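You operate a simulated robot arm through the tools that you are given. There is no shell and no other tool. Be economical: measure what you need, move in short steps, check, and stop when the job is done.

The job below is to be done with a simulated two-armed robot. You get a single attempt, and the scene is never put back.

Task
Take the lid off the large jar that says "AM27" on the bench right of the mill and lay it down there.

Only the result counts: the job must be done as asked and must still hold three seconds after the hand-in. Knocking over, shifting, dropping, spilling or breaking anything else fails it. A push-on lid holds only when it is set on centred and level and pressed home; a screw cap is set on level and turned clockwise until tight.

Robot
Two 7-joint arms with two-finger parallel grippers on one trunk, on a base that drives. Base frame: it is fixed to the floor where the robot stands at the start and does not move with it; the origin is under the middle of the robot, x ahead of it, y to its left, z up; the surface under the hand at the start is at about z = 90. Units: cm, rad, N and s.
The left shoulder is at the start at [7, 17.7, 114.5], the right one opposite. With the tool pointing down near the work surface each hand reaches from about 30 to 74 cm from the robot's upright axis, wherever it stands, measured 20 degrees to its own side. Payload 3.43 kg a hand.
The TCP of each hand is the grasp point between the finger pads, 3 cm short of the fingertips. In the tool frame z runs along the fingers and y along their closing line. The gripper opens to 9.4 cm. The fingers are 2.8 cm wide and 1 cm thick; the gripper's body (5 by 9.6 cm) begins 5.5 cm behind the TCP.
Orientation is told as [roll, pitch, yaw] about the base's x, y, z axes, in that order, counted from this pose: with the fingers straight down and closing along the base's y, the tool's x points along the base's -x, its y along +y and its z along -z.

Tools
- The arms move only by the tool apply_moves. It takes "left_plan", "right_plan" or both (then of equal length, played together; a hand with none holds still); each is a list of rows, each an object of numbers (a shift or turn left out is 0, a gripper value left out holds the last): "ax", "ay", "az": the turn, a rotation vector about the tool's x, y, z in units of 90 degrees (1.0 is 90 degrees); "x", "y", "z": the shift along the tool's x, y, z in units of 100 mm (1.0 is 100 mm); "grip": the closure in counts, from 0 (fully open) to 255 (shut). In form: [{"ax": .., "ay": .., "az": .., "x": .., "y": .., "z": .., "grip": ..}, ...]. A call has 1 to 12 rows; each row is the pose to reach, as a shift and turn from the pose commanded when the call began, along the tool's axes at that moment. A call with a number of a shift or a turn outside -1 to 1 is refused whole. Rows are played at 5 a second. More than 5 cm and 0.15 rad between two rows, or a gripper value outside its range, and nothing of the call is played. A pose out of reach is approached as far as the arm can. The call stops where the force on the tool passes 40 N (or 10 N more than at its start, if that is more) or the arm is blocked; 0.2 s more then pass. The fingers move at their own pace (about 15.3 cm/s each) and stop on an object; they squeeze with about 36 N. The grip force told is the motor's: it shows also when the fingers shut on nothing. Time passes only in rows, and 0.2 s behind the last, so rows that repeat a pose let the fingers close. The reply holds the time, the measured pose of the TCP, the force on the tool along the base axes, the opening and the grip force, in the units named above and with some noise, with the torque about the TCP (base axes, N m) and any sound that the robot's microphone picked up.
- Cameras (640 x 400 px; columns grow to the right, rows downward): "scene" is now at [12.78, 1.09, 146.51]; the picture's right is [0.25, -0.97, 0.00], its down [-0.53, -0.14, -0.83] and it looks along [0.81, 0.21, -0.55] (base axes); focal length 260 px, centre (320, 200). "left" rides on the left gripper at [7.6, -1.4, -10.3] in its tool frame; the picture's right is [0.18, 0.98, 0.00], its down [-0.75, 0.14, -0.64] and it looks along [-0.63, 0.12, 0.77] (tool axes); focal length 243 px, centre (320, 200). "right" rides on the right gripper at [7.6, 1.4, -10.3] in its tool frame; the picture's right is [-0.18, 0.98, 0.00], its down [-0.75, -0.14, -0.64] and it looks along [-0.63, -0.12, 0.77] (tool axes); focal length 243 px, centre (320, 200). There is no depth. A picture from a camera that has moved, and an enlarged one, comes with that camera's place and axes in the base frame and with its lens. The place of the scene camera against the robot may be out by one fixed shift of up to 2.5 cm in any direction.
- get_image(camera): a new picture of that camera. It takes no simulated time.
- raise_lower(by): slides the trunk up (or, below 0, down) by that many cm; the arms and the scene camera ride with it, the base frame stays. It gives what a move gives, with no picture.
- base_move(legs): drives the robot by 1 to 6 legs, each [ahead, turn to the left] in cm and rad, along the robot's own axes; the way and the turn of a leg run together, so that a leg with both is an arc; at most 150 cm and 3.142 rad a leg. The arms and the cameras ride along, it lands a little off, and it stops where it bumps. It gives what a move gives.
- turn_head(pan, tilt): turns the head with the scene camera to pan (to the left, within 1.501 rad either way) and tilt (down, from -0.506 to 1.204), counted from straight ahead of the robot. It gives what a move gives.
- inspect(camera, box): a new picture of the part [left, top, right, bottom] of that camera's present view, enlarged. It takes no simulated time.
- sign_off(): hands the job in; it is judged then, once.

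Work in short steps. Places have to be worked out from the pictures, the camera data and where the tool is seen: move nearer, look again, correct. Check each grasp and each placing, and mend what went wrong. You have 120 turns and 92 pictures in all, those below and enlarged ones among them. Open the grippers and draw the arms clear of the work before you hand the job in, unless the task says otherwise; then end with one line.

The tools are called after ">>>" as name(argument=value, ...) on one line, values as JSON. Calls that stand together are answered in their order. apply_moves: Moves the arms, as the interface text tells. Its arguments: {"type":"object","properties":{"left_plan":{"type":"array"},"right_plan":{"type":"array"}},"required":[]} The other tools are called the same way: raise_lower (by) slides the trunk up or down; base_move (legs) drives the base; turn_head (pan, tilt) turns the head that bears the scene camera; get_image (camera) takes a picture; inspect (camera, box) takes an enlarged picture of a part of a camera's view; sign_off () hands the job in.

At the start:

```text
time_s: 0.0
left_tool_pos: [48.01, 33.35, 123.29]
left_tcp_rot: [-0.001, -0.002, 0.002]
left_force: [-0.2, -0.2, 0.5]
left_torque: [-0.01, 0.0, -0.01]
left_grip_width: 9.41
left_grasp_force: 0.1
right_tool_pos: [49.68, -5.63, 126.26]
right_tcp_rot: [-0.001, 0.001, -0.002]
right_force: [0.2, -0.2, -0.3]
right_torque: [0.01, -0.03, -0.02]
right_grip_width: 9.41
right_grasp_force: 0.1
trunk travel left (down, up): [-72.5, 11.5]
robot x, y, heading: [0.01, 0.02, 0.003]
head pan, tilt: [0.257, 0.583]
```

scene: 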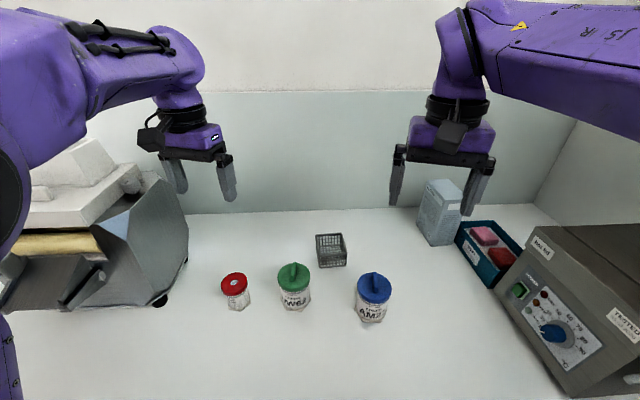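
right: 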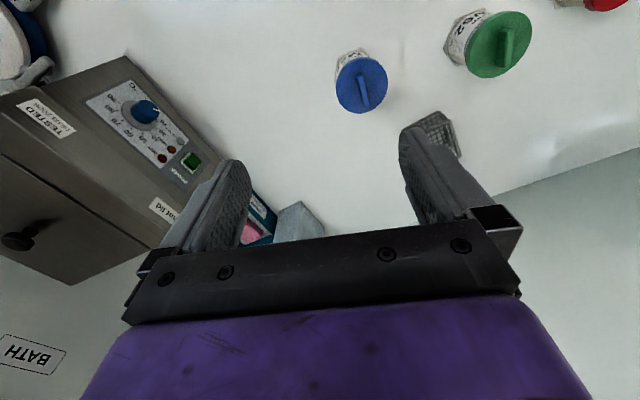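
left: 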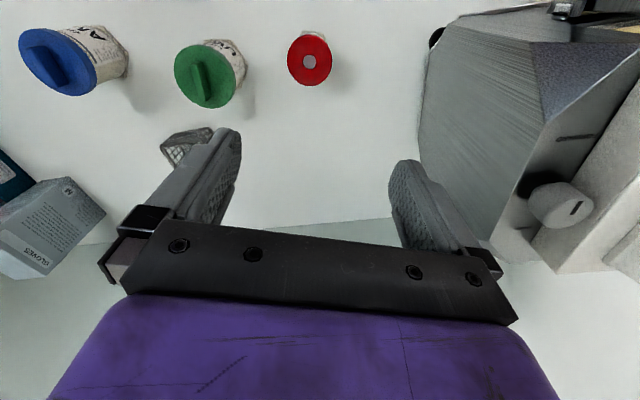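

The blue-lidded jar seems to say "AM2…". I enlarge to read the labels.

>>> inspect(camera="scene", box=[200, 220, 420, 340])

>>> inspect(camera="right", box=[300, 0, 560, 160])

>>> inspect(camera="left", box=[0, 0, 340, 200])

```text
2.91 times, centred on (310, 280) of scene
camera zoom: at [12.78, 1.09, 146.51], right [0.25, -0.97, 0.0], down [-0.53, -0.14, -0.83], along [0.81, 0.21, -0.55], focal length 756 px, centre (349, -33)
```

zoom: 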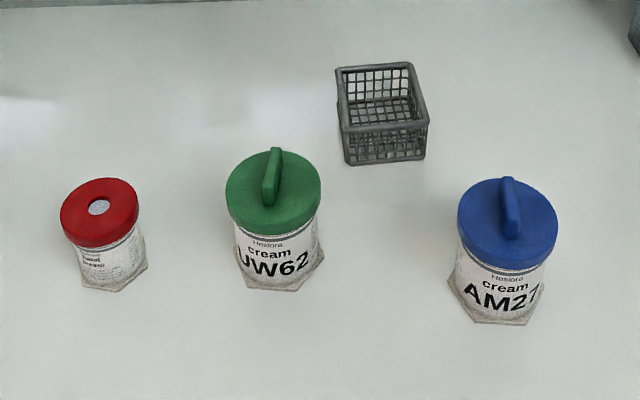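

```text
2.46 times, centred on (430, 80) of right
camera zoom: at [42.03, -4.02, 136.59], right [0.18, 0.98, 0.0], down [0.75, -0.14, 0.64], along [0.63, -0.12, -0.77], focal length 597 px, centre (49, 495)
```

zoom: 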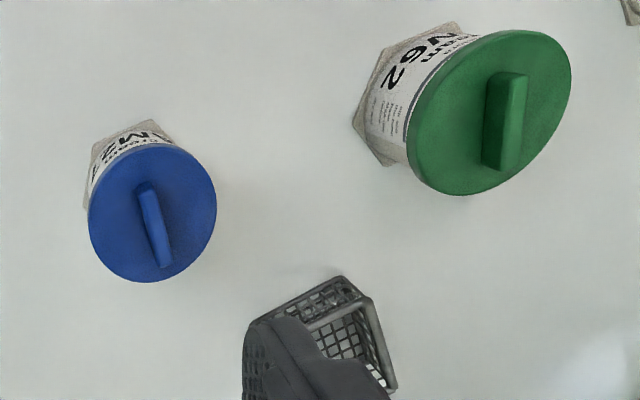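

```text
1.88 times, centred on (170, 100) of left
camera zoom: at [40.5, 31.82, 133.33], right [-0.18, 0.98, 0.0], down [0.75, 0.14, 0.64], along [0.63, 0.12, -0.77], focal length 457 px, centre (602, 388)
```

zoom: 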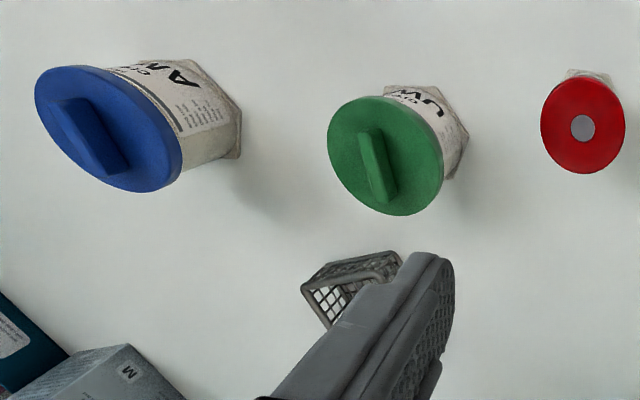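

All three lids are visible; the AM27 jar is blue, with a bar handle along roughly +11° from x, lid centre near (53, 0.1), top about z 98. I move the right hand above it, keeping clearance, and look.

>>> apply_moves(right_plan=[{"x": -0.12, "y": 0.2, "z": 0.3, "az": -0.04}, {"x": -0.24, "y": 0.4, "z": 0.6, "az": -0.08}, {"x": -0.35, "y": 0.58, "z": 0.9, "az": -0.12}, {"x": -0.35, "y": 0.58, "z": 1.0, "az": -0.12}])

>>> get_image(camera="right")

>>> get_image(camera="left")

```text
time_s: 1.0
left_tool_pos: [47.99, 33.33, 123.3]
left_tcp_rot: [0.0, -0.003, -0.001]
left_force: [0.0, 0.3, 0.4]
left_torque: [0.02, -0.01, 0.0]
left_grip_width: 9.41
left_grasp_force: 0.1
right_tool_pos: [53.36, 0.33, 116.17]
right_tcp_rot: [0.001, 0.0, 0.188]
right_force: [0.5, -0.3, 0.3]
right_torque: [-0.04, 0.02, 0.03]
right_grip_width: 9.41
right_grasp_force: 0.1
trunk travel left (down, up): [-72.5, 11.5]
robot x, y, heading: [-0.09, -0.1, -0.005]
head pan, tilt: [0.257, 0.583]
```

```text
85 pictures are left
camera right: at [45.48, 0.34, 126.49], right [0.0, 1.0, 0.0], down [0.77, 0.0, 0.64], along [0.64, 0.0, -0.77], focal length 243 px, centre (320, 200)
```

right: 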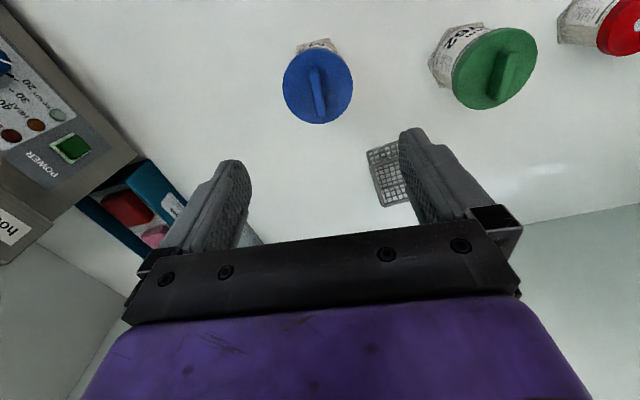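

```text
84 pictures are left
camera left: at [40.45, 31.85, 133.34], right [-0.18, 0.98, 0.0], down [0.75, 0.14, 0.64], along [0.63, 0.12, -0.77], focal length 243 px, centre (320, 200)
```

left: 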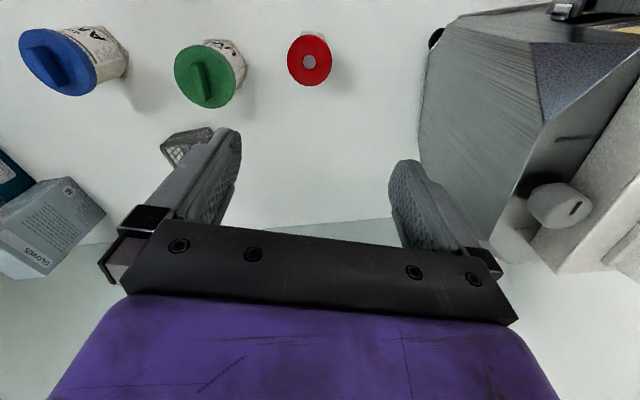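

Lid centre confirmed at about (52.9, 0.1). I descend to about z 106 with the fingers around the bar's line, and look again for heights.

>>> apply_moves(right_plan=[{"x": 0.02, "y": -0.02, "z": 0.4, "grip": 100}, {"x": 0.02, "y": -0.02, "z": 0.8}, {"x": 0.02, "y": -0.02, "z": 1.0}, {"x": 0.02, "y": -0.02, "z": 1.0}])

>>> get_image(camera="right")

>>> inspect(camera="left", box=[0, 0, 200, 120])

>>> inspect(camera="scene", box=[300, 190, 460, 340])

```text
time_s: 2.0
left_tool_pos: [48.0, 33.3, 123.3]
left_tcp_rot: [-0.001, -0.002, 0.002]
left_force: [0.6, -0.3, -0.5]
left_torque: [-0.01, -0.02, 0.0]
left_grip_width: 9.38
left_grasp_force: 0.1
right_tool_pos: [53.68, -0.19, 107.32]
right_tcp_rot: [0.016, -0.009, 0.176]
right_force: [0.7, 0.6, -0.5]
right_torque: [0.0, -0.04, 0.02]
right_grip_width: 5.72
right_grasp_force: 0.1
trunk travel left (down, up): [-72.5, 11.5]
robot x, y, heading: [0.18, 0.24, 0.002]
head pan, tilt: [0.257, 0.583]
```

```text
83 pictures are left
camera right: at [45.82, -0.18, 117.64], right [0.01, 1.0, 0.02], down [0.76, -0.02, 0.65], along [0.65, 0.01, -0.76], focal length 243 px, centre (320, 200)
```

right: 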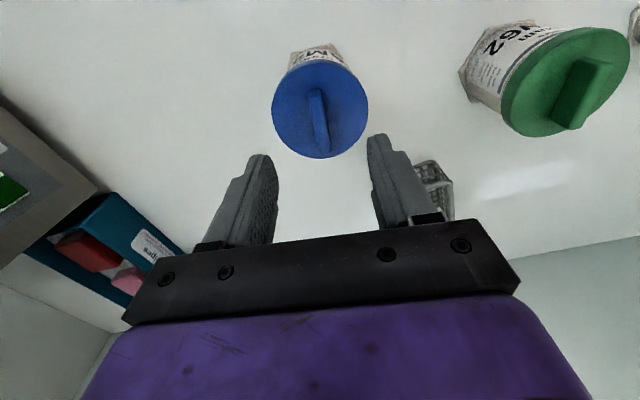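

```text
3.20 times, centred on (100, 60) of left
camera zoom: at [40.5, 31.83, 133.33], right [-0.18, 0.98, 0.0], down [0.75, 0.14, 0.64], along [0.63, 0.12, -0.77], focal length 776 px, centre (1024, 648)
```

zoom: 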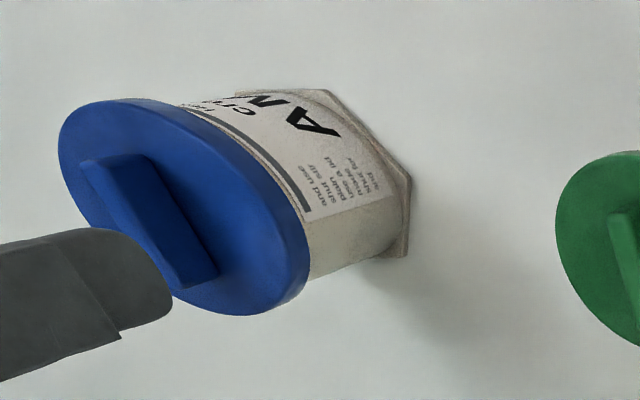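

```text
2.67 times, centred on (380, 265) of scene
camera zoom: at [12.78, 1.11, 146.51], right [0.25, -0.97, 0.0], down [-0.53, -0.14, -0.83], along [0.81, 0.21, -0.55], focal length 693 px, centre (160, 27)
```

zoom: 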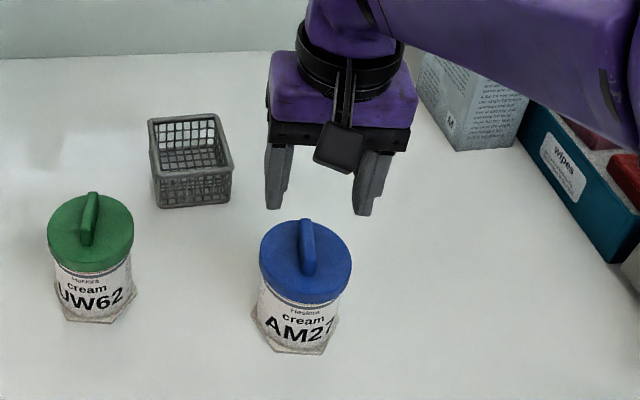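

The geometry matches. Label small print may say how the lid goes; I read it.

>>> inspect(camera="left", box=[80, 20, 130, 70])

>>> inspect(camera="right", box=[260, 20, 400, 180])

```text
8.00 times, centred on (105, 45) of left
camera zoom: at [40.5, 31.83, 133.33], right [-0.18, 0.98, 0.0], down [0.75, 0.14, 0.64], along [0.63, 0.12, -0.77], focal length 1941 px, centre (2040, 1440)
```

zoom: 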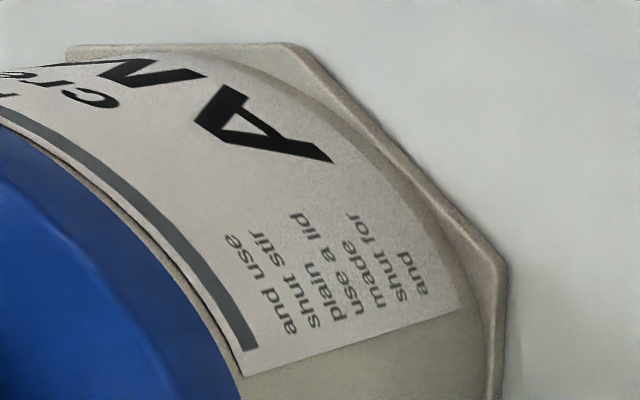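

```text
2.50 times, centred on (330, 100) of right
camera zoom: at [45.82, -0.18, 117.64], right [0.01, 1.0, 0.02], down [0.76, -0.02, 0.65], along [0.65, 0.01, -0.76], focal length 606 px, centre (295, 450)
```

zoom: 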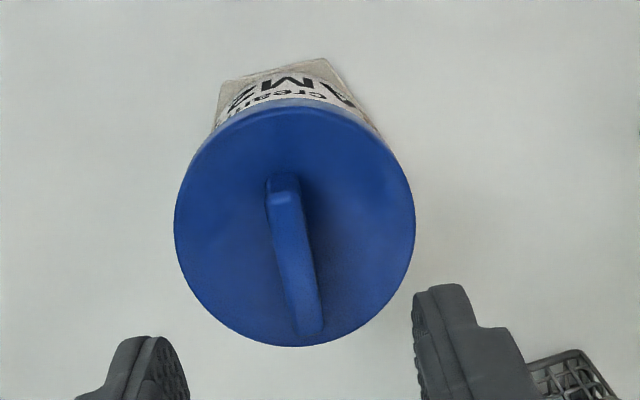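

The small print says nothing useful. I correct by about (-0.3, +0.35) cm and lower so the tips stop just above the bar, then read.

>>> apply_moves(right_plan=[{"x": 0.02, "y": 0.04, "z": 0.1}, {"x": 0.02, "y": 0.04, "z": 0.25}, {"x": 0.02, "y": 0.04, "z": 0.25}])

>>> inspect(camera="right", box=[240, 20, 400, 180])

>>> inspect(camera="left", box=[0, 0, 160, 120])

```text
time_s: 2.8
left_tool_pos: [48.12, 33.36, 123.19]
left_tcp_rot: [0.0, -0.002, -0.001]
left_force: [0.9, 0.3, -0.6]
left_torque: [0.01, -0.01, -0.04]
left_grip_width: 9.36
left_grasp_force: 0.0
right_tool_pos: [53.97, -0.41, 105.52]
right_tcp_rot: [0.041, -0.01, 0.165]
right_force: [0.1, -0.2, -0.1]
right_torque: [0.0, 0.02, 0.0]
right_grip_width: 5.74
right_grasp_force: 0.1
right hand out of reach, approached as far as the arm can: row 2, 3
trunk travel left (down, up): [-72.5, 11.5]
robot x, y, heading: [-0.05, -0.07, -0.002]
head pan, tilt: [0.257, 0.583]
```

```text
2.50 times, centred on (320, 100) of right
camera zoom: at [46.15, -0.62, 115.93], right [0.02, 1.0, 0.04], down [0.76, -0.04, 0.64], along [0.64, 0.02, -0.76], focal length 606 px, centre (320, 450)
```

zoom: 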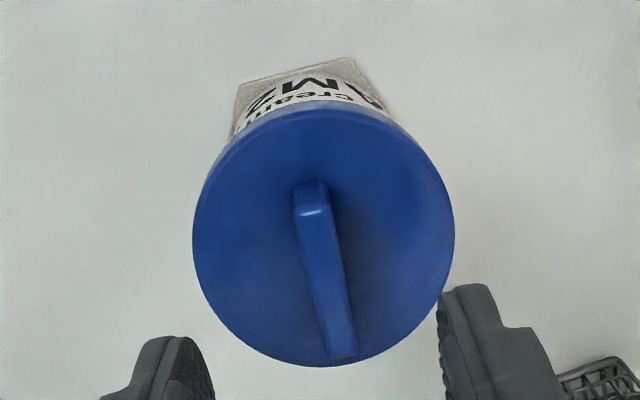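

```text
3.33 times, centred on (80, 60) of left
camera zoom: at [40.51, 31.84, 133.32], right [-0.18, 0.98, 0.0], down [0.75, 0.14, 0.64], along [0.63, 0.12, -0.77], focal length 809 px, centre (1120, 667)
```

zoom: 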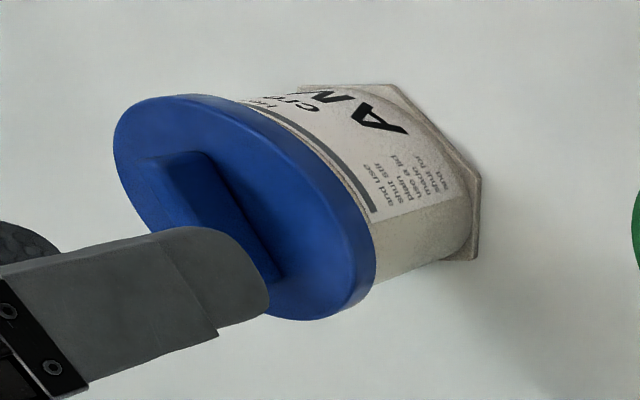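

The right arm hits its inward limit here (jar straight ahead). I raise the trunk first, which clears the scene and may change reach; then try again.

>>> raise_lower(by=10)

>>> apply_moves(right_plan=[{"x": 0.07, "y": 0.06, "z": 0.3, "ax": 0.026, "az": -0.015}, {"x": 0.07, "y": 0.06, "z": 0.7, "ax": 0.026, "az": -0.015}, {"x": 0.07, "y": 0.06, "z": 1.0, "ax": 0.026, "az": -0.015}, {"x": 0.07, "y": 0.06, "z": 1.0, "ax": 0.026, "az": -0.015}])

```text
time_s: 4.1
left_tool_pos: [48.1, 33.23, 133.17]
left_tcp_rot: [0.0, -0.002, -0.001]
left_force: [0.7, 0.7, 0.6]
left_torque: [0.0, 0.02, -0.02]
left_grip_width: 9.42
left_grasp_force: 0.0
right_tool_pos: [53.9, -0.57, 115.07]
right_tcp_rot: [0.042, 0.0, 0.163]
right_force: [0.6, 1.2, 0.1]
right_torque: [-0.02, 0.0, -0.01]
right_grip_width: 5.74
right_grasp_force: 0.1
trunk travel left (down, up): [-82.5, 1.5]
robot x, y, heading: [-0.01, -0.18, 0.002]
head pan, tilt: [0.257, 0.583]
```

```text
time_s: 5.1
left_tool_pos: [47.88, 33.25, 133.33]
left_tcp_rot: [0.0, -0.002, 0.001]
left_force: [0.4, -0.1, -0.1]
left_torque: [-0.03, 0.0, -0.01]
left_grip_width: 9.41
left_grasp_force: 0.0
right_tool_pos: [55.91, -1.66, 106.28]
right_tcp_rot: [-0.01, 0.016, 0.204]
right_force: [0.2, -0.1, -0.3]
right_torque: [0.0, -0.03, 0.02]
right_grip_width: 5.75
right_grasp_force: 0.1
right hand out of reach, approached as far as the arm can: row 1, 2, 3, 4
trunk travel left (down, up): [-82.5, 1.5]
robot x, y, heading: [-0.21, 0.07, 0.007]
head pan, tilt: [0.257, 0.583]
```

Raising made it worse, pushing the hand outward, so the arm is too folded. I lift the hand, put the trunk back down, and back the base about 10 cm.

>>> apply_moves(right_plan=[{"z": -0.5}, {"z": -1.0}, {"z": -1.0}])

>>> base_move(legs=[[-10, 0]])

>>> raise_lower(by=-8)

>>> get_image(camera="right")

```text
time_s: 5.9
left_tool_pos: [48.14, 33.23, 133.29]
left_tcp_rot: [0.0, 0.001, 0.001]
left_force: [0.7, 0.0, -0.4]
left_torque: [-0.04, -0.01, 0.0]
left_grip_width: 9.39
left_grasp_force: 0.1
right_tool_pos: [55.62, -0.71, 115.8]
right_tcp_rot: [-0.04, 0.008, 0.219]
right_force: [0.8, 0.5, -0.3]
right_torque: [0.02, 0.0, 0.02]
right_grip_width: 5.71
right_grasp_force: 0.0
trunk travel left (down, up): [-82.5, 1.5]
robot x, y, heading: [-0.13, 0.35, 0.003]
head pan, tilt: [0.257, 0.583]
```

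```text
time_s: 7.1
left_tool_pos: [38.31, 33.25, 133.03]
left_tcp_rot: [-0.001, 0.002, 0.0]
left_force: [0.4, -0.7, -0.5]
left_torque: [0.02, 0.01, 0.0]
left_grip_width: 9.42
left_grasp_force: 0.1
right_tool_pos: [45.9, -0.82, 115.64]
right_tcp_rot: [-0.039, 0.007, 0.217]
right_force: [-0.3, 0.2, 0.0]
right_torque: [-0.04, 0.01, 0.01]
right_grip_width: 5.73
right_grasp_force: 0.0
trunk travel left (down, up): [-82.5, 1.5]
robot x, y, heading: [-10.06, 0.33, 0.002]
head pan, tilt: [0.257, 0.583]
```

```text
time_s: 8.2
left_tool_pos: [38.08, 33.25, 125.25]
left_tcp_rot: [-0.001, -0.001, 0.0]
left_force: [-0.2, -0.1, -0.4]
left_torque: [0.01, -0.01, 0.01]
left_grip_width: 9.42
left_grasp_force: 0.2
right_tool_pos: [45.55, -0.81, 107.8]
right_tcp_rot: [-0.042, 0.006, 0.217]
right_force: [0.3, -0.7, 0.3]
right_torque: [0.01, -0.02, 0.01]
right_grip_width: 5.69
right_grasp_force: 0.0
trunk travel left (down, up): [-74.5, 9.5]
robot x, y, heading: [-10.05, -0.11, -0.002]
head pan, tilt: [0.257, 0.583]
```

```text
76 pictures are left
camera right: at [37.94, -0.52, 118.17], right [-0.03, 1.0, -0.04], down [0.76, 0.05, 0.64], along [0.64, -0.01, -0.77], focal length 243 px, centre (320, 200)
```

right: 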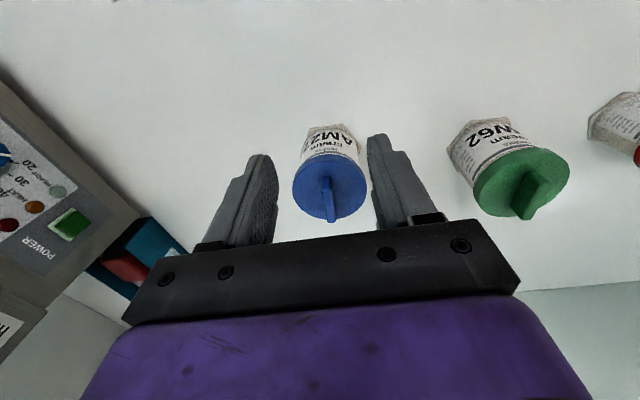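

The jar is undisturbed. I move forward about 7.8 cm over the bar at the present height and straighten the tool.

>>> apply_moves(right_plan=[{"x": -0.39, "y": -0.04, "ax": -0.027, "az": 0.027}, {"x": -0.78, "y": -0.074, "ax": -0.027, "az": 0.027}, {"x": -0.78, "y": -0.074, "ax": -0.027, "az": 0.027}])

>>> inspect(camera="right", box=[240, 20, 400, 180])

```text
time_s: 9.1
left_tool_pos: [37.91, 33.24, 125.29]
left_tcp_rot: [0.001, -0.003, 0.0]
left_force: [-1.0, 0.3, 0.0]
left_torque: [0.01, 0.0, 0.0]
left_grip_width: 9.4
left_grasp_force: 0.2
right_tool_pos: [53.31, 0.28, 108.09]
right_tcp_rot: [0.002, 0.004, 0.177]
right_force: [-1.1, -0.7, -0.1]
right_torque: [0.02, 0.0, 0.01]
right_grip_width: 5.73
right_grasp_force: 0.1
trunk travel left (down, up): [-74.5, 9.5]
robot x, y, heading: [-9.67, -0.3, -0.002]
head pan, tilt: [0.257, 0.583]
```

```text
2.50 times, centred on (320, 100) of right
camera zoom: at [45.58, 0.37, 118.43], right [0.01, 1.0, 0.0], down [0.77, -0.01, 0.64], along [0.64, 0.0, -0.77], focal length 606 px, centre (320, 450)
```

zoom: 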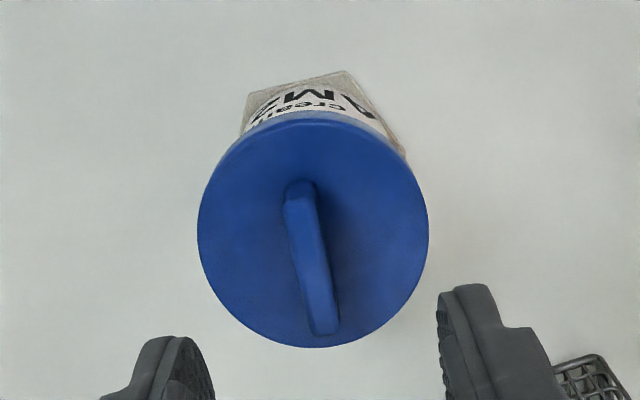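

Aligned over the bar within about 1 mm. I lower by 6 cm to TCP z ≈ 102 in small rows.

>>> apply_moves(right_plan=[{"z": 0.3}, {"z": 0.5}, {"z": 0.55}, {"z": 0.6}, {"z": 0.6}])

>>> inspect(camera="left", box=[0, 60, 240, 220])

>>> inspect(camera="right", box=[220, 20, 420, 220])

```text
time_s: 10.2
left_tool_pos: [38.12, 33.27, 125.15]
left_tcp_rot: [0.0, -0.001, 0.0]
left_force: [0.2, -0.2, 0.5]
left_torque: [0.02, -0.02, 0.01]
left_grip_width: 9.39
left_grasp_force: 0.0
right_tool_pos: [53.54, 0.22, 101.77]
right_tcp_rot: [0.0, 0.005, 0.175]
right_force: [-0.3, 0.1, 1.6]
right_torque: [-0.03, 0.01, 0.03]
right_grip_width: 5.72
right_grasp_force: 0.4
trunk travel left (down, up): [-74.5, 9.5]
robot x, y, heading: [-10.2, -0.09, 0.0]
head pan, tilt: [0.257, 0.583]
```

```text
2.50 times, centred on (120, 140) of left
camera zoom: at [30.52, 31.8, 135.33], right [-0.18, 0.98, 0.0], down [0.75, 0.14, 0.64], along [0.63, 0.12, -0.77], focal length 606 px, centre (820, 350)
```

zoom: 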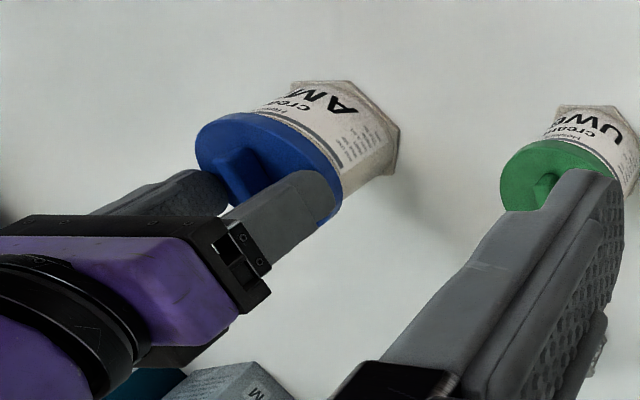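

```text
2.00 times, centred on (320, 120) of right
camera zoom: at [45.84, 0.35, 112.27], right [0.01, 1.0, 0.0], down [0.77, -0.01, 0.64], along [0.64, -0.01, -0.77], focal length 485 px, centre (320, 360)
```

zoom: 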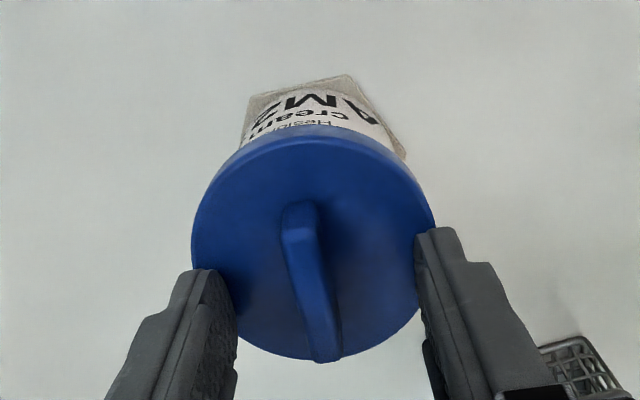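

The tips straddle the bar just above the disc. I close on the bar.

>>> apply_moves(right_plan=[{"grip": 180}, {"grip": 255}, {"grip": 255}, {"grip": 255}])

>>> inspect(camera="right", box=[220, 20, 420, 220])

```text
time_s: 11.2
left_tool_pos: [38.17, 33.25, 125.13]
left_tcp_rot: [0.0, -0.001, -0.001]
left_force: [-0.2, -0.1, 0.6]
left_torque: [0.01, -0.01, -0.01]
left_grip_width: 9.38
left_grasp_force: 0.1
right_tool_pos: [53.51, 0.26, 101.84]
right_tcp_rot: [0.001, 0.005, 0.175]
right_force: [0.1, -0.2, 2.3]
right_torque: [-0.02, -0.04, -0.02]
right_grip_width: 0.82
right_grasp_force: 36.2
trunk travel left (down, up): [-74.5, 9.5]
robot x, y, heading: [-9.84, -0.1, 0.0]
head pan, tilt: [0.257, 0.583]
```

```text
2.00 times, centred on (320, 120) of right
camera zoom: at [45.83, 0.38, 112.28], right [0.01, 1.0, 0.0], down [0.77, -0.01, 0.64], along [0.64, -0.01, -0.77], focal length 485 px, centre (320, 360)
```

zoom: 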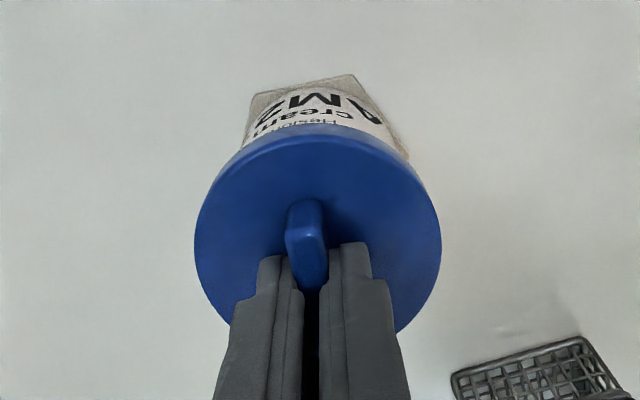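

Gripped on the bar (0.82 cm, 36 N). I test with a small counter-clockwise turn of about 8° and read the torque.

>>> apply_moves(right_plan=[{"az": -0.03}, {"az": -0.06}, {"az": -0.09}, {"az": -0.09}])

>>> inspect(camera="right", box=[220, 20, 420, 220])

```text
time_s: 12.2
left_tool_pos: [38.05, 33.23, 125.12]
left_tcp_rot: [0.001, -0.004, 0.0]
left_force: [0.6, -0.3, -0.2]
left_torque: [-0.01, 0.0, 0.02]
left_grip_width: 9.41
left_grasp_force: 0.1
right_tool_pos: [53.32, 0.27, 101.99]
right_tcp_rot: [0.001, 0.006, 0.316]
right_force: [0.2, -0.9, 1.3]
right_torque: [-0.03, -0.03, -0.05]
right_grip_width: 0.82
right_grasp_force: 36.0
trunk travel left (down, up): [-74.5, 9.5]
robot x, y, heading: [-9.73, 0.33, -0.001]
head pan, tilt: [0.257, 0.583]
```

```text
2.00 times, centred on (320, 120) of right
camera zoom: at [45.81, -0.64, 112.28], right [-0.13, 0.99, 0.0], down [0.76, 0.1, 0.64], along [0.63, 0.08, -0.77], focal length 485 px, centre (320, 360)
```

zoom: 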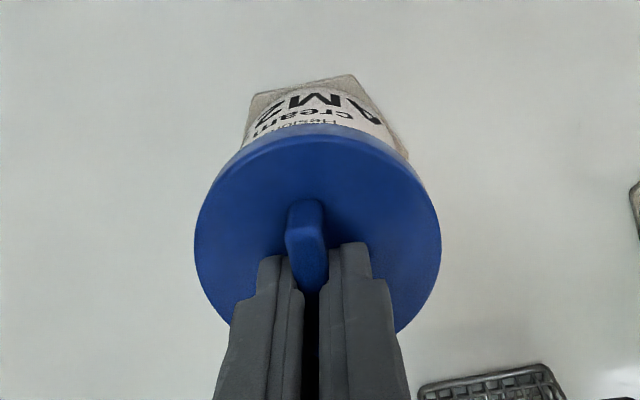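

The whole jar turned with the lid, so the jar isn't held. I turn it back to where it was, then test with a 4 mm lift.

>>> apply_moves(right_plan=[{"az": 0.03}, {"az": 0.06}, {"az": 0.09}, {"az": 0.09}, {"az": 0.09, "z": -0.04}, {"az": 0.09, "z": -0.04}, {"az": 0.09, "z": -0.04}])

>>> inspect(camera="right", box=[220, 20, 420, 220])

>>> inspect(camera="left", box=[0, 60, 240, 220])

```text
time_s: 13.8
left_tool_pos: [38.08, 33.16, 125.12]
left_tcp_rot: [0.0, 0.0, -0.001]
left_force: [-0.1, -0.4, -0.7]
left_torque: [-0.02, 0.0, 0.02]
left_grip_width: 9.42
left_grasp_force: 0.1
right_tool_pos: [53.44, 0.23, 102.14]
right_tcp_rot: [0.0, 0.005, 0.175]
right_force: [-0.2, -0.3, -1.1]
right_torque: [0.0, 0.0, -0.01]
right_grip_width: 0.82
right_grasp_force: 36.0
trunk travel left (down, up): [-74.5, 9.5]
robot x, y, heading: [-10.06, 0.05, 0.002]
head pan, tilt: [0.257, 0.583]
```

```text
2.00 times, centred on (320, 120) of right
camera zoom: at [45.69, 0.36, 112.54], right [0.01, 1.0, 0.0], down [0.77, -0.01, 0.64], along [0.64, -0.01, -0.77], focal length 485 px, centre (320, 360)
```

zoom: 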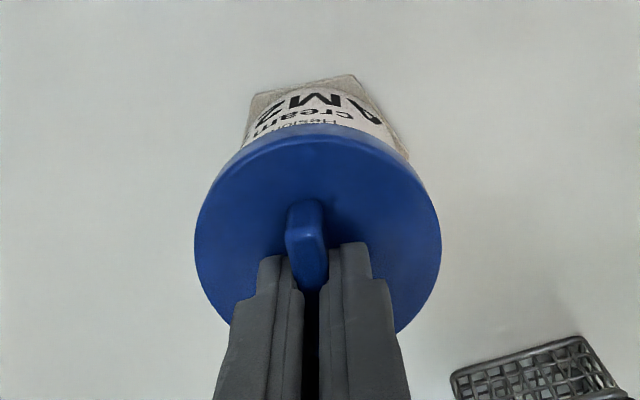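

```text
2.50 times, centred on (120, 140) of left
camera zoom: at [30.58, 31.8, 135.31], right [-0.18, 0.98, 0.0], down [0.75, 0.14, 0.64], along [0.63, 0.12, -0.77], focal length 606 px, centre (820, 350)
```

zoom: 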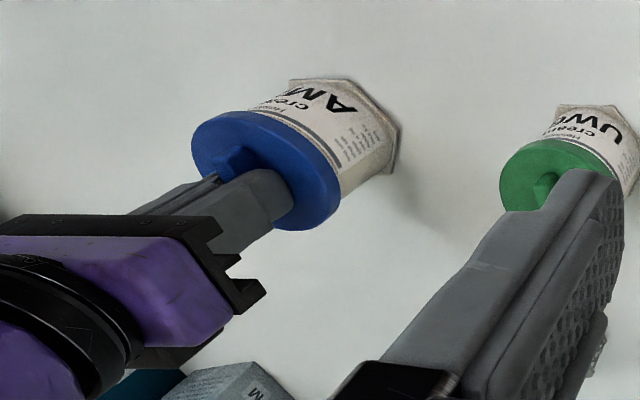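

The jar lifts along with the lid, so it must be held. Right of the jar there's free bench, so the right hand will hold the body from the right side while the left hand works the lid. First I set the jar back down, release, and rise.

>>> apply_moves(right_plan=[{"z": 0.02}, {"z": 0.04}, {"z": 0.04}, {"z": 0.04, "grip": 100}, {"z": 0.04, "grip": 100}, {"z": 0.04, "grip": 100}, {"z": -0.3, "grip": 100}, {"z": -0.7, "grip": 100}, {"z": -0.7, "grip": 100}])

>>> get_image(camera="right")

>>> get_image(camera="scene")

```text
time_s: 15.8
left_tool_pos: [38.1, 33.33, 125.16]
left_tcp_rot: [0.001, 0.0, -0.001]
left_force: [0.2, -0.4, -0.5]
left_torque: [0.02, 0.05, 0.0]
left_grip_width: 9.4
left_grasp_force: 0.1
right_tool_pos: [53.4, -0.04, 109.13]
right_tcp_rot: [0.0, 0.007, 0.174]
right_force: [0.1, 0.2, -1.0]
right_torque: [-0.01, 0.02, 0.01]
right_grip_width: 5.71
right_grasp_force: 0.1
trunk travel left (down, up): [-74.5, 9.5]
robot x, y, heading: [-10.12, 0.14, -0.001]
head pan, tilt: [0.257, 0.583]
```

```text
68 pictures are left
camera right: at [45.76, 0.05, 119.55], right [0.01, 1.0, 0.0], down [0.77, -0.01, 0.64], along [0.64, -0.01, -0.77], focal length 243 px, centre (320, 200)
```

right: 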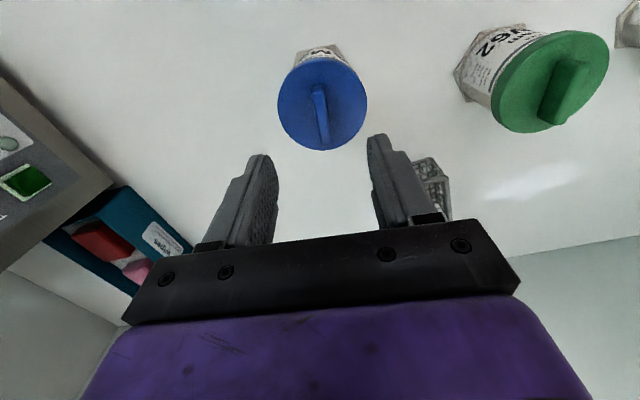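

```text
67 pictures are left
camera scene: at [2.91, 1.08, 148.49], right [0.25, -0.97, 0.0], down [-0.53, -0.14, -0.83], along [0.81, 0.21, -0.55], focal length 260 px, centre (320, 200)
```

scene: 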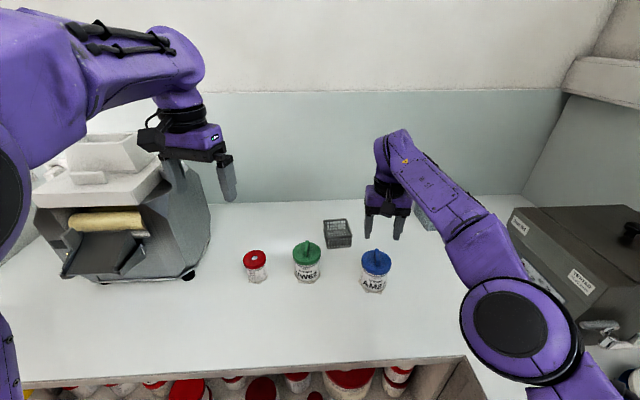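

Jar is standing as before. I move the right hand up to the right and begin rolling it clockwise so its camera will end up on top for a low side approach.

>>> apply_moves(right_plan=[{"x": 0.05, "y": -0.1, "z": -0.3}, {"x": 0.2, "y": -0.35, "z": -0.6, "az": 0.09}, {"x": 0.4, "y": -0.65, "z": -0.8, "az": 0.18}, {"x": 0.57, "y": -0.92, "z": -0.8, "az": 0.27}, {"x": 0.57, "y": -0.92, "z": -0.8, "az": 0.36}, {"x": 0.57, "y": -0.92, "z": -0.8, "az": 0.45}, {"x": 0.57, "y": -0.92, "z": -0.8, "az": 0.54}, {"x": 0.57, "y": -0.92, "z": -0.8, "az": 0.62}, {"x": 0.57, "y": -0.92, "z": -0.8, "az": 0.7}, {"x": 0.57, "y": -0.92, "z": -0.8, "az": 0.7}])

```text
time_s: 18.1
left_tool_pos: [37.98, 33.34, 125.04]
left_tcp_rot: [0.0, -0.001, -0.001]
left_force: [-0.2, -0.2, -0.4]
left_torque: [-0.03, -0.06, 0.03]
left_grip_width: 9.4
left_grasp_force: 0.1
right_tool_pos: [48.57, -8.21, 126.18]
right_tcp_rot: [-0.077, 0.013, -0.917]
right_force: [-0.3, -1.6, -0.2]
right_torque: [0.0, 0.0, 0.01]
right_grip_width: 5.71
right_grasp_force: 0.2
right hand out of reach, approached as far as the arm can: row 5, 6, 7, 8, 9, 10
trunk travel left (down, up): [-74.5, 9.5]
robot x, y, heading: [-9.76, -0.18, -0.001]
head pan, tilt: [0.257, 0.583]
```

The wrist limit lies this way at yaw ≈ -0.9. I turn the other way (counter-clockwise) instead, toward yaw ≈ +3.8, which is the same orientation.

>>> apply_moves(right_plan=[{"az": -0.09}, {"az": -0.18}, {"az": -0.27}, {"az": -0.36}, {"az": -0.45}, {"az": -0.54}, {"az": -0.63}, {"az": -0.72}, {"az": -0.81}, {"az": -0.9}, {"az": -0.99}])

>>> apply_moves(right_plan=[{"az": -0.09}, {"az": -0.18}, {"az": -0.27}, {"az": -0.36}, {"az": -0.45}, {"az": -0.54}, {"az": -0.63}, {"az": -0.72}, {"az": -0.81}, {"az": -0.9}, {"az": -0.99}])

```text
time_s: 20.4
left_tool_pos: [38.11, 33.28, 125.25]
left_tcp_rot: [-0.001, -0.002, 0.0]
left_force: [0.4, 0.5, 0.2]
left_torque: [0.01, -0.02, 0.0]
left_grip_width: 9.4
left_grasp_force: 0.1
right_tool_pos: [48.84, -8.27, 126.3]
right_tcp_rot: [0.012, 0.075, 0.643]
right_force: [0.3, -1.4, 0.5]
right_torque: [-0.03, 0.0, -0.03]
right_grip_width: 5.73
right_grasp_force: 0.2
trunk travel left (down, up): [-74.5, 9.5]
robot x, y, heading: [-9.88, -0.42, -0.002]
head pan, tilt: [0.257, 0.583]
```

```text
time_s: 22.9
left_tool_pos: [38.06, 33.26, 125.08]
left_tcp_rot: [0.001, -0.002, 0.0]
left_force: [0.9, -0.6, -0.1]
left_torque: [-0.02, -0.04, 0.03]
left_grip_width: 9.4
left_grasp_force: 0.1
right_tool_pos: [48.74, -8.23, 126.17]
right_tcp_rot: [0.077, -0.011, 2.197]
right_force: [-0.1, -0.9, 0.0]
right_torque: [0.01, 0.01, 0.0]
right_grip_width: 5.73
right_grasp_force: 0.1
trunk travel left (down, up): [-74.5, 9.5]
robot x, y, heading: [-10.21, -0.23, 0.001]
head pan, tilt: [0.257, 0.583]
```

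It reaches yaw 2.2 freely. I continue to about 3.75.

>>> apply_moves(right_plan=[{"az": -0.09}, {"az": -0.18}, {"az": -0.27}, {"az": -0.36}, {"az": -0.45}, {"az": -0.54}, {"az": -0.63}, {"az": -0.72}, {"az": -0.81}, {"az": -0.9}, {"az": -0.99}])

```text
time_s: 25.2
left_tool_pos: [38.11, 33.22, 125.28]
left_tcp_rot: [0.0, -0.002, 0.0]
left_force: [-0.2, 0.0, -0.4]
left_torque: [-0.01, -0.02, -0.02]
left_grip_width: 9.39
left_grasp_force: 0.1
right_tool_pos: [48.74, -8.21, 126.14]
right_tcp_rot: [-0.007, -0.078, -2.53]
right_force: [0.3, 0.5, -0.3]
right_torque: [-0.02, 0.02, 0.02]
right_grip_width: 5.72
right_grasp_force: 0.1
trunk travel left (down, up): [-74.5, 9.5]
robot x, y, heading: [-10.23, -0.34, -0.002]
head pan, tilt: [0.257, 0.583]
```

Heading is now about 35° with the camera side leading. I pitch the tool up halfway and check.

>>> apply_moves(right_plan=[{"ay": 0.09}, {"ay": 0.18}, {"ay": 0.27}, {"ay": 0.36}, {"ay": 0.45}, {"ay": 0.45}])

>>> get_image(camera="scene")

```text
time_s: 26.6
left_tool_pos: [38.01, 33.31, 125.15]
left_tcp_rot: [-0.001, 0.001, -0.001]
left_force: [0.0, -0.5, -0.8]
left_torque: [-0.01, 0.0, -0.01]
left_grip_width: 9.4
left_grasp_force: 0.2
right_tool_pos: [48.81, -8.12, 126.22]
right_tcp_rot: [-0.01, 0.631, -2.539]
right_force: [-0.2, 0.0, -0.4]
right_torque: [-0.01, 0.04, 0.01]
right_grip_width: 5.74
right_grasp_force: 0.1
trunk travel left (down, up): [-74.5, 9.5]
robot x, y, heading: [-9.82, -0.07, 0.003]
head pan, tilt: [0.257, 0.583]
```

```text
66 pictures are left
camera scene: at [2.85, 1.17, 148.5], right [0.25, -0.97, 0.0], down [-0.53, -0.14, -0.83], along [0.81, 0.21, -0.55], focal length 260 px, centre (320, 200)
```

scene: 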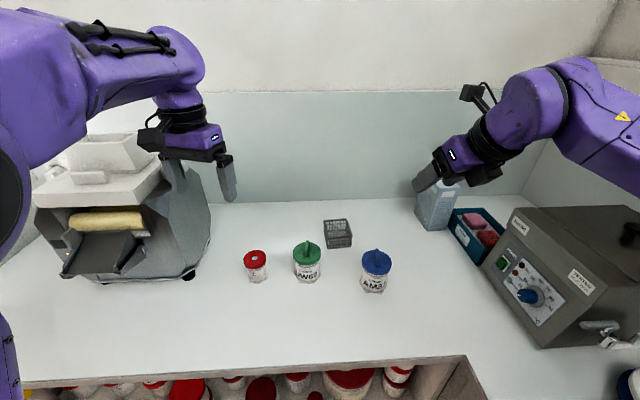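

Working well. I finish pitching to 18° below horizontal.

>>> apply_moves(right_plan=[{"ay": 0.09, "grip": 0}, {"ay": 0.18}, {"ay": 0.27}, {"ay": 0.35}, {"ay": 0.4}, {"ay": 0.4}])

```text
time_s: 28.1
left_tool_pos: [38.13, 33.36, 125.01]
left_tcp_rot: [0.0, -0.002, 0.0]
left_force: [0.0, -0.4, -0.6]
left_torque: [0.02, 0.01, 0.01]
left_grip_width: 9.41
left_grasp_force: 0.1
right_tool_pos: [48.86, -8.19, 126.31]
right_tcp_rot: [-0.031, 1.26, -2.561]
right_force: [0.1, 1.2, -0.6]
right_torque: [-0.02, -0.01, 0.02]
right_grip_width: 9.37
right_grasp_force: 0.0
trunk travel left (down, up): [-74.5, 9.5]
robot x, y, heading: [-9.8, -0.01, -0.001]
head pan, tilt: [0.257, 0.583]
```

Heading is about 35° and tilt 18°. I move to the line behind the jar and start down, watching for reach messages.

>>> apply_moves(right_plan=[{"x": -0.2, "y": -0.15, "z": 0.0}, {"x": -0.4, "y": -0.3, "z": 0.02}, {"x": -0.6, "y": -0.45, "z": 0.03}, {"x": -0.83, "y": -0.45, "z": 0.03}, {"x": -0.83, "y": -0.45, "z": 0.03}])

>>> apply_moves(right_plan=[{"x": -0.3, "z": 0.1}, {"x": -0.6, "z": 0.2}, {"x": -0.95, "z": 0.31}, {"x": -0.95, "z": 0.31}])

>>> get_image(camera="scene")

>>> get_image(camera="right")

```text
time_s: 29.2
left_tool_pos: [38.15, 33.23, 125.19]
left_tcp_rot: [-0.001, -0.001, 0.0]
left_force: [0.4, 0.2, 0.2]
left_torque: [0.0, 0.01, -0.02]
left_grip_width: 9.37
left_grasp_force: 0.1
right_tool_pos: [44.03, -5.74, 118.06]
right_tcp_rot: [-0.03, 1.259, -2.56]
right_force: [0.3, -0.5, -0.3]
right_torque: [0.0, -0.02, -0.02]
right_grip_width: 9.39
right_grasp_force: 0.1
trunk travel left (down, up): [-74.5, 9.5]
robot x, y, heading: [-9.85, 0.11, -0.004]
head pan, tilt: [0.257, 0.583]
```

```text
time_s: 30.2
left_tool_pos: [38.12, 33.28, 125.17]
left_tcp_rot: [0.001, -0.002, -0.001]
left_force: [-0.4, 0.1, 0.4]
left_torque: [0.0, 0.03, -0.03]
left_grip_width: 9.41
left_grasp_force: 0.0
right_tool_pos: [44.11, -6.02, 108.05]
right_tcp_rot: [-0.027, 1.257, -2.561]
right_force: [1.3, 1.0, 0.4]
right_torque: [0.0, -0.01, -0.03]
right_grip_width: 9.41
right_grasp_force: 0.1
trunk travel left (down, up): [-74.5, 9.5]
robot x, y, heading: [-10.19, 0.32, -0.001]
head pan, tilt: [0.257, 0.583]
```

```text
65 pictures are left
camera scene: at [2.79, 1.08, 148.51], right [0.25, -0.97, 0.0], down [-0.53, -0.14, -0.83], along [0.81, 0.21, -0.55], focal length 260 px, centre (320, 200)
```

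scene: 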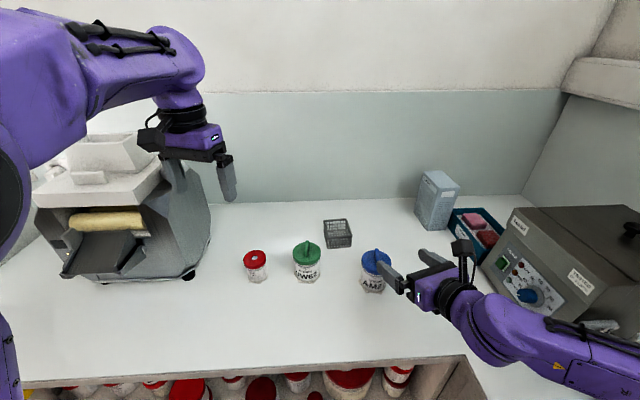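

```text
64 pictures are left
camera right: at [38.88, -11.39, 118.6], right [0.52, -0.84, -0.18], down [-0.77, -0.36, -0.52], along [0.37, 0.41, -0.83], focal length 243 px, centre (320, 200)
```

right: 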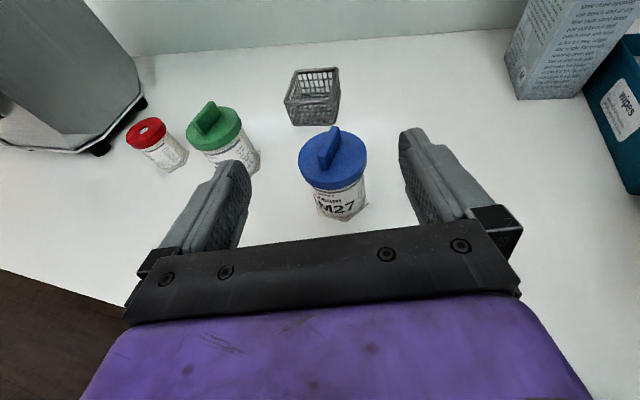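

Good view: the jar sits centred between the open fingers. I continue down 10 cm, then the last 4.4.

>>> apply_moves(right_plan=[{"x": -0.3, "z": 0.1}, {"x": -0.6, "z": 0.2}, {"x": -0.95, "z": 0.31}, {"x": -0.95, "z": 0.31}])

>>> get_image(camera="scene")

>>> get_image(camera="right")

```text
time_s: 31.2
left_tool_pos: [38.05, 33.39, 125.26]
left_tcp_rot: [0.0, -0.001, -0.001]
left_force: [-0.1, -0.5, 0.3]
left_torque: [-0.01, 0.02, 0.01]
left_grip_width: 9.42
left_grasp_force: 0.0
right_tool_pos: [44.37, -5.57, 98.45]
right_tcp_rot: [-0.03, 1.258, -2.56]
right_force: [-0.5, -0.8, -0.4]
right_torque: [-0.02, 0.0, 0.0]
right_grip_width: 9.42
right_grasp_force: 0.0
trunk travel left (down, up): [-74.5, 9.5]
robot x, y, heading: [-10.06, 0.01, 0.002]
head pan, tilt: [0.257, 0.583]
```

```text
63 pictures are left
camera scene: at [2.8, 1.07, 148.51], right [0.25, -0.97, 0.0], down [-0.53, -0.14, -0.83], along [0.81, 0.21, -0.55], focal length 260 px, centre (320, 200)
```

scene: 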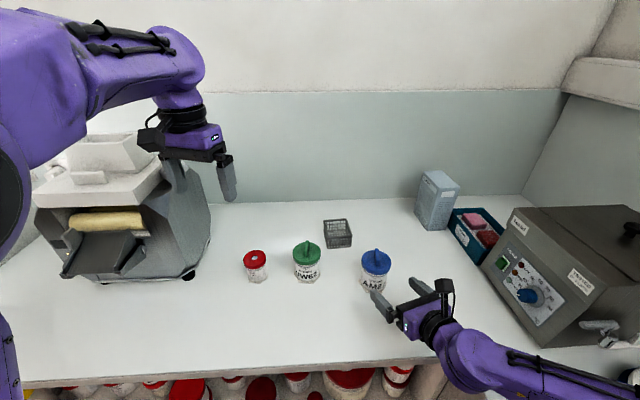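

```text
62 pictures are left
camera right: at [39.15, -11.06, 109.02], right [0.52, -0.84, -0.18], down [-0.77, -0.36, -0.52], along [0.37, 0.41, -0.83], focal length 243 px, centre (320, 200)
```

right: 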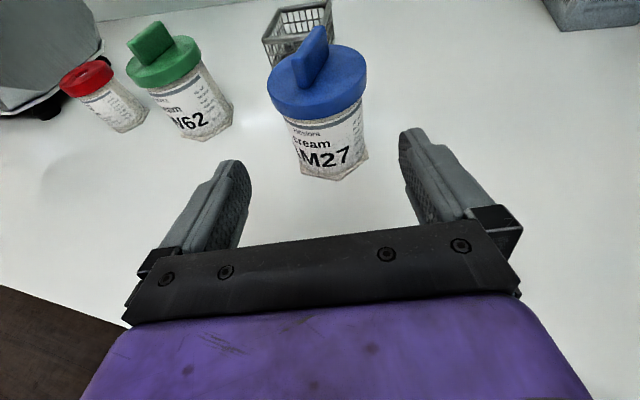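

Jar axis is 10.4 cm ahead and 0.2 cm to the side. I lower 4.8 cm to z ≈ 93.6.

>>> apply_moves(right_plan=[{"x": -0.2, "z": 0.065, "y": 0.02}, {"x": -0.4, "z": 0.13, "y": 0.02}, {"x": -0.456, "z": 0.148, "y": 0.02}, {"x": -0.456, "z": 0.148, "y": 0.02}])

>>> get_image(camera="right")

>>> get_image(camera="left")

```text
time_s: 32.2
left_tool_pos: [38.06, 33.2, 125.23]
left_tcp_rot: [0.0, -0.001, 0.001]
left_force: [0.1, 0.3, 0.8]
left_torque: [0.01, 0.04, 0.02]
left_grip_width: 9.41
left_grasp_force: 0.0
right_tool_pos: [44.46, -5.96, 93.57]
right_tcp_rot: [-0.03, 1.258, -2.558]
right_force: [-0.6, -0.3, 0.2]
right_torque: [0.0, 0.01, -0.04]
right_grip_width: 9.4
right_grasp_force: 0.0
trunk travel left (down, up): [-74.5, 9.5]
robot x, y, heading: [-9.96, -0.2, -0.003]
head pan, tilt: [0.257, 0.583]
```

```text
61 pictures are left
camera right: at [39.28, -11.34, 104.08], right [0.51, -0.84, -0.18], down [-0.77, -0.36, -0.52], along [0.37, 0.41, -0.84], focal length 243 px, centre (320, 200)
```

right: 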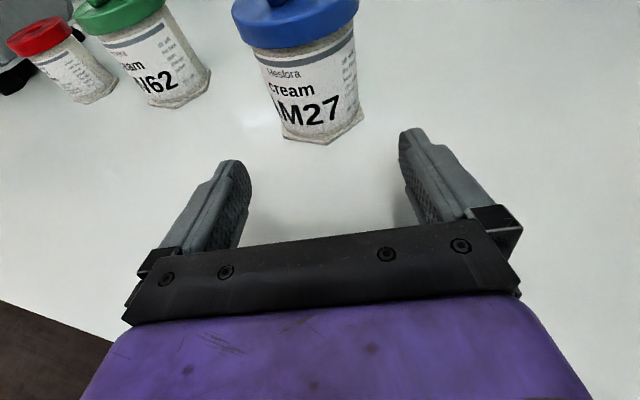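

```text
60 pictures are left
camera left: at [30.57, 31.77, 135.32], right [-0.18, 0.98, 0.0], down [0.75, 0.14, 0.64], along [0.63, 0.12, -0.77], focal length 243 px, centre (320, 200)
```

left: 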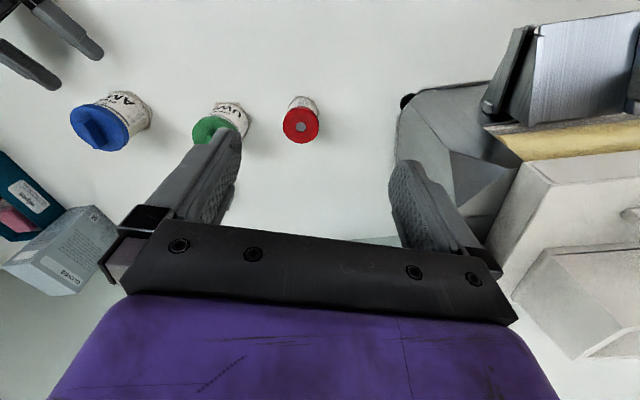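

Aligned laterally. I advance 9.5 cm horizontally so the open fingers straddle the jar body.

>>> apply_moves(right_plan=[{"x": 0.093, "z": 0.285}, {"x": 0.17, "z": 0.523}, {"x": 0.23, "z": 0.71}, {"x": 0.265, "z": 0.815}, {"x": 0.294, "z": 0.903}, {"x": 0.294, "z": 0.903}])

>>> get_image(camera="right")

>>> inspect(camera="left", box=[0, 0, 240, 150])

>>> inspect(camera="scene", box=[290, 220, 490, 345])

```text
time_s: 33.6
left_tool_pos: [38.16, 33.29, 125.09]
left_tcp_rot: [0.001, -0.001, -0.001]
left_force: [0.5, -0.3, -0.5]
left_torque: [0.03, 0.03, 0.02]
left_grip_width: 9.39
left_grasp_force: 0.0
right_tool_pos: [52.26, -0.33, 93.56]
right_tcp_rot: [-0.031, 1.259, -2.561]
right_force: [-0.5, 0.8, 0.5]
right_torque: [0.03, 0.0, 0.0]
right_grip_width: 9.4
right_grasp_force: 0.0
trunk travel left (down, up): [-74.5, 9.5]
robot x, y, heading: [-10.1, 0.21, 0.001]
head pan, tilt: [0.257, 0.583]
```

```text
59 pictures are left
camera right: at [47.08, -5.74, 104.0], right [0.51, -0.84, -0.18], down [-0.77, -0.36, -0.52], along [0.37, 0.41, -0.83], focal length 243 px, centre (320, 200)
```

right: 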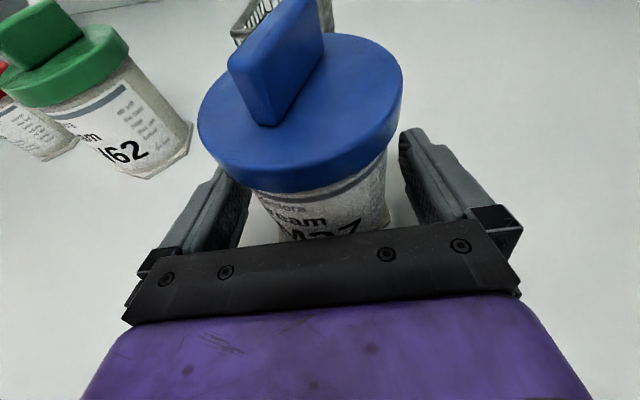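

```text
2.67 times, centred on (120, 75) of left
camera zoom: at [30.55, 31.77, 135.33], right [-0.18, 0.98, 0.0], down [0.75, 0.14, 0.64], along [0.63, 0.12, -0.77], focal length 647 px, centre (853, 533)
```

zoom: 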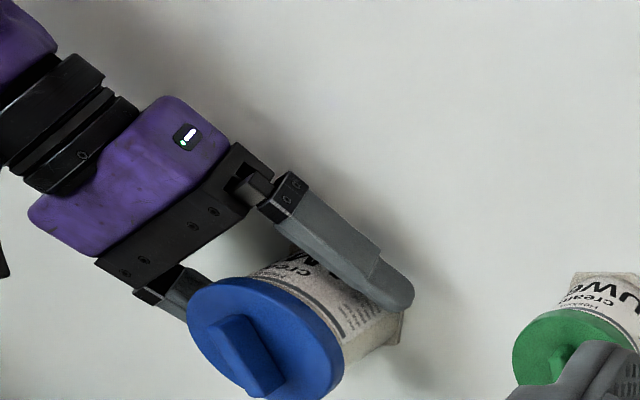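

```text
3.20 times, centred on (390, 282) of scene
camera zoom: at [2.8, 1.06, 148.51], right [0.25, -0.97, 0.0], down [-0.53, -0.14, -0.83], along [0.81, 0.21, -0.55], focal length 832 px, centre (96, -64)
```

zoom: 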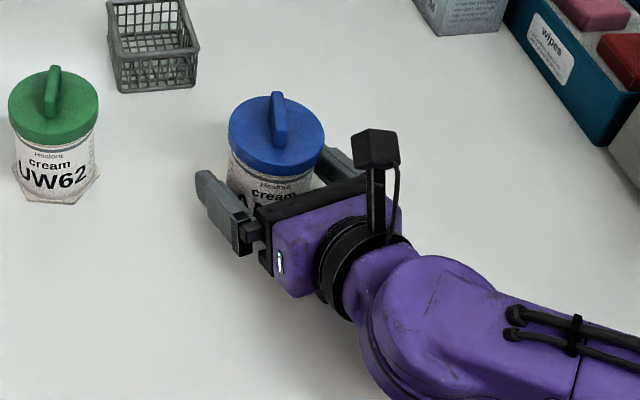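

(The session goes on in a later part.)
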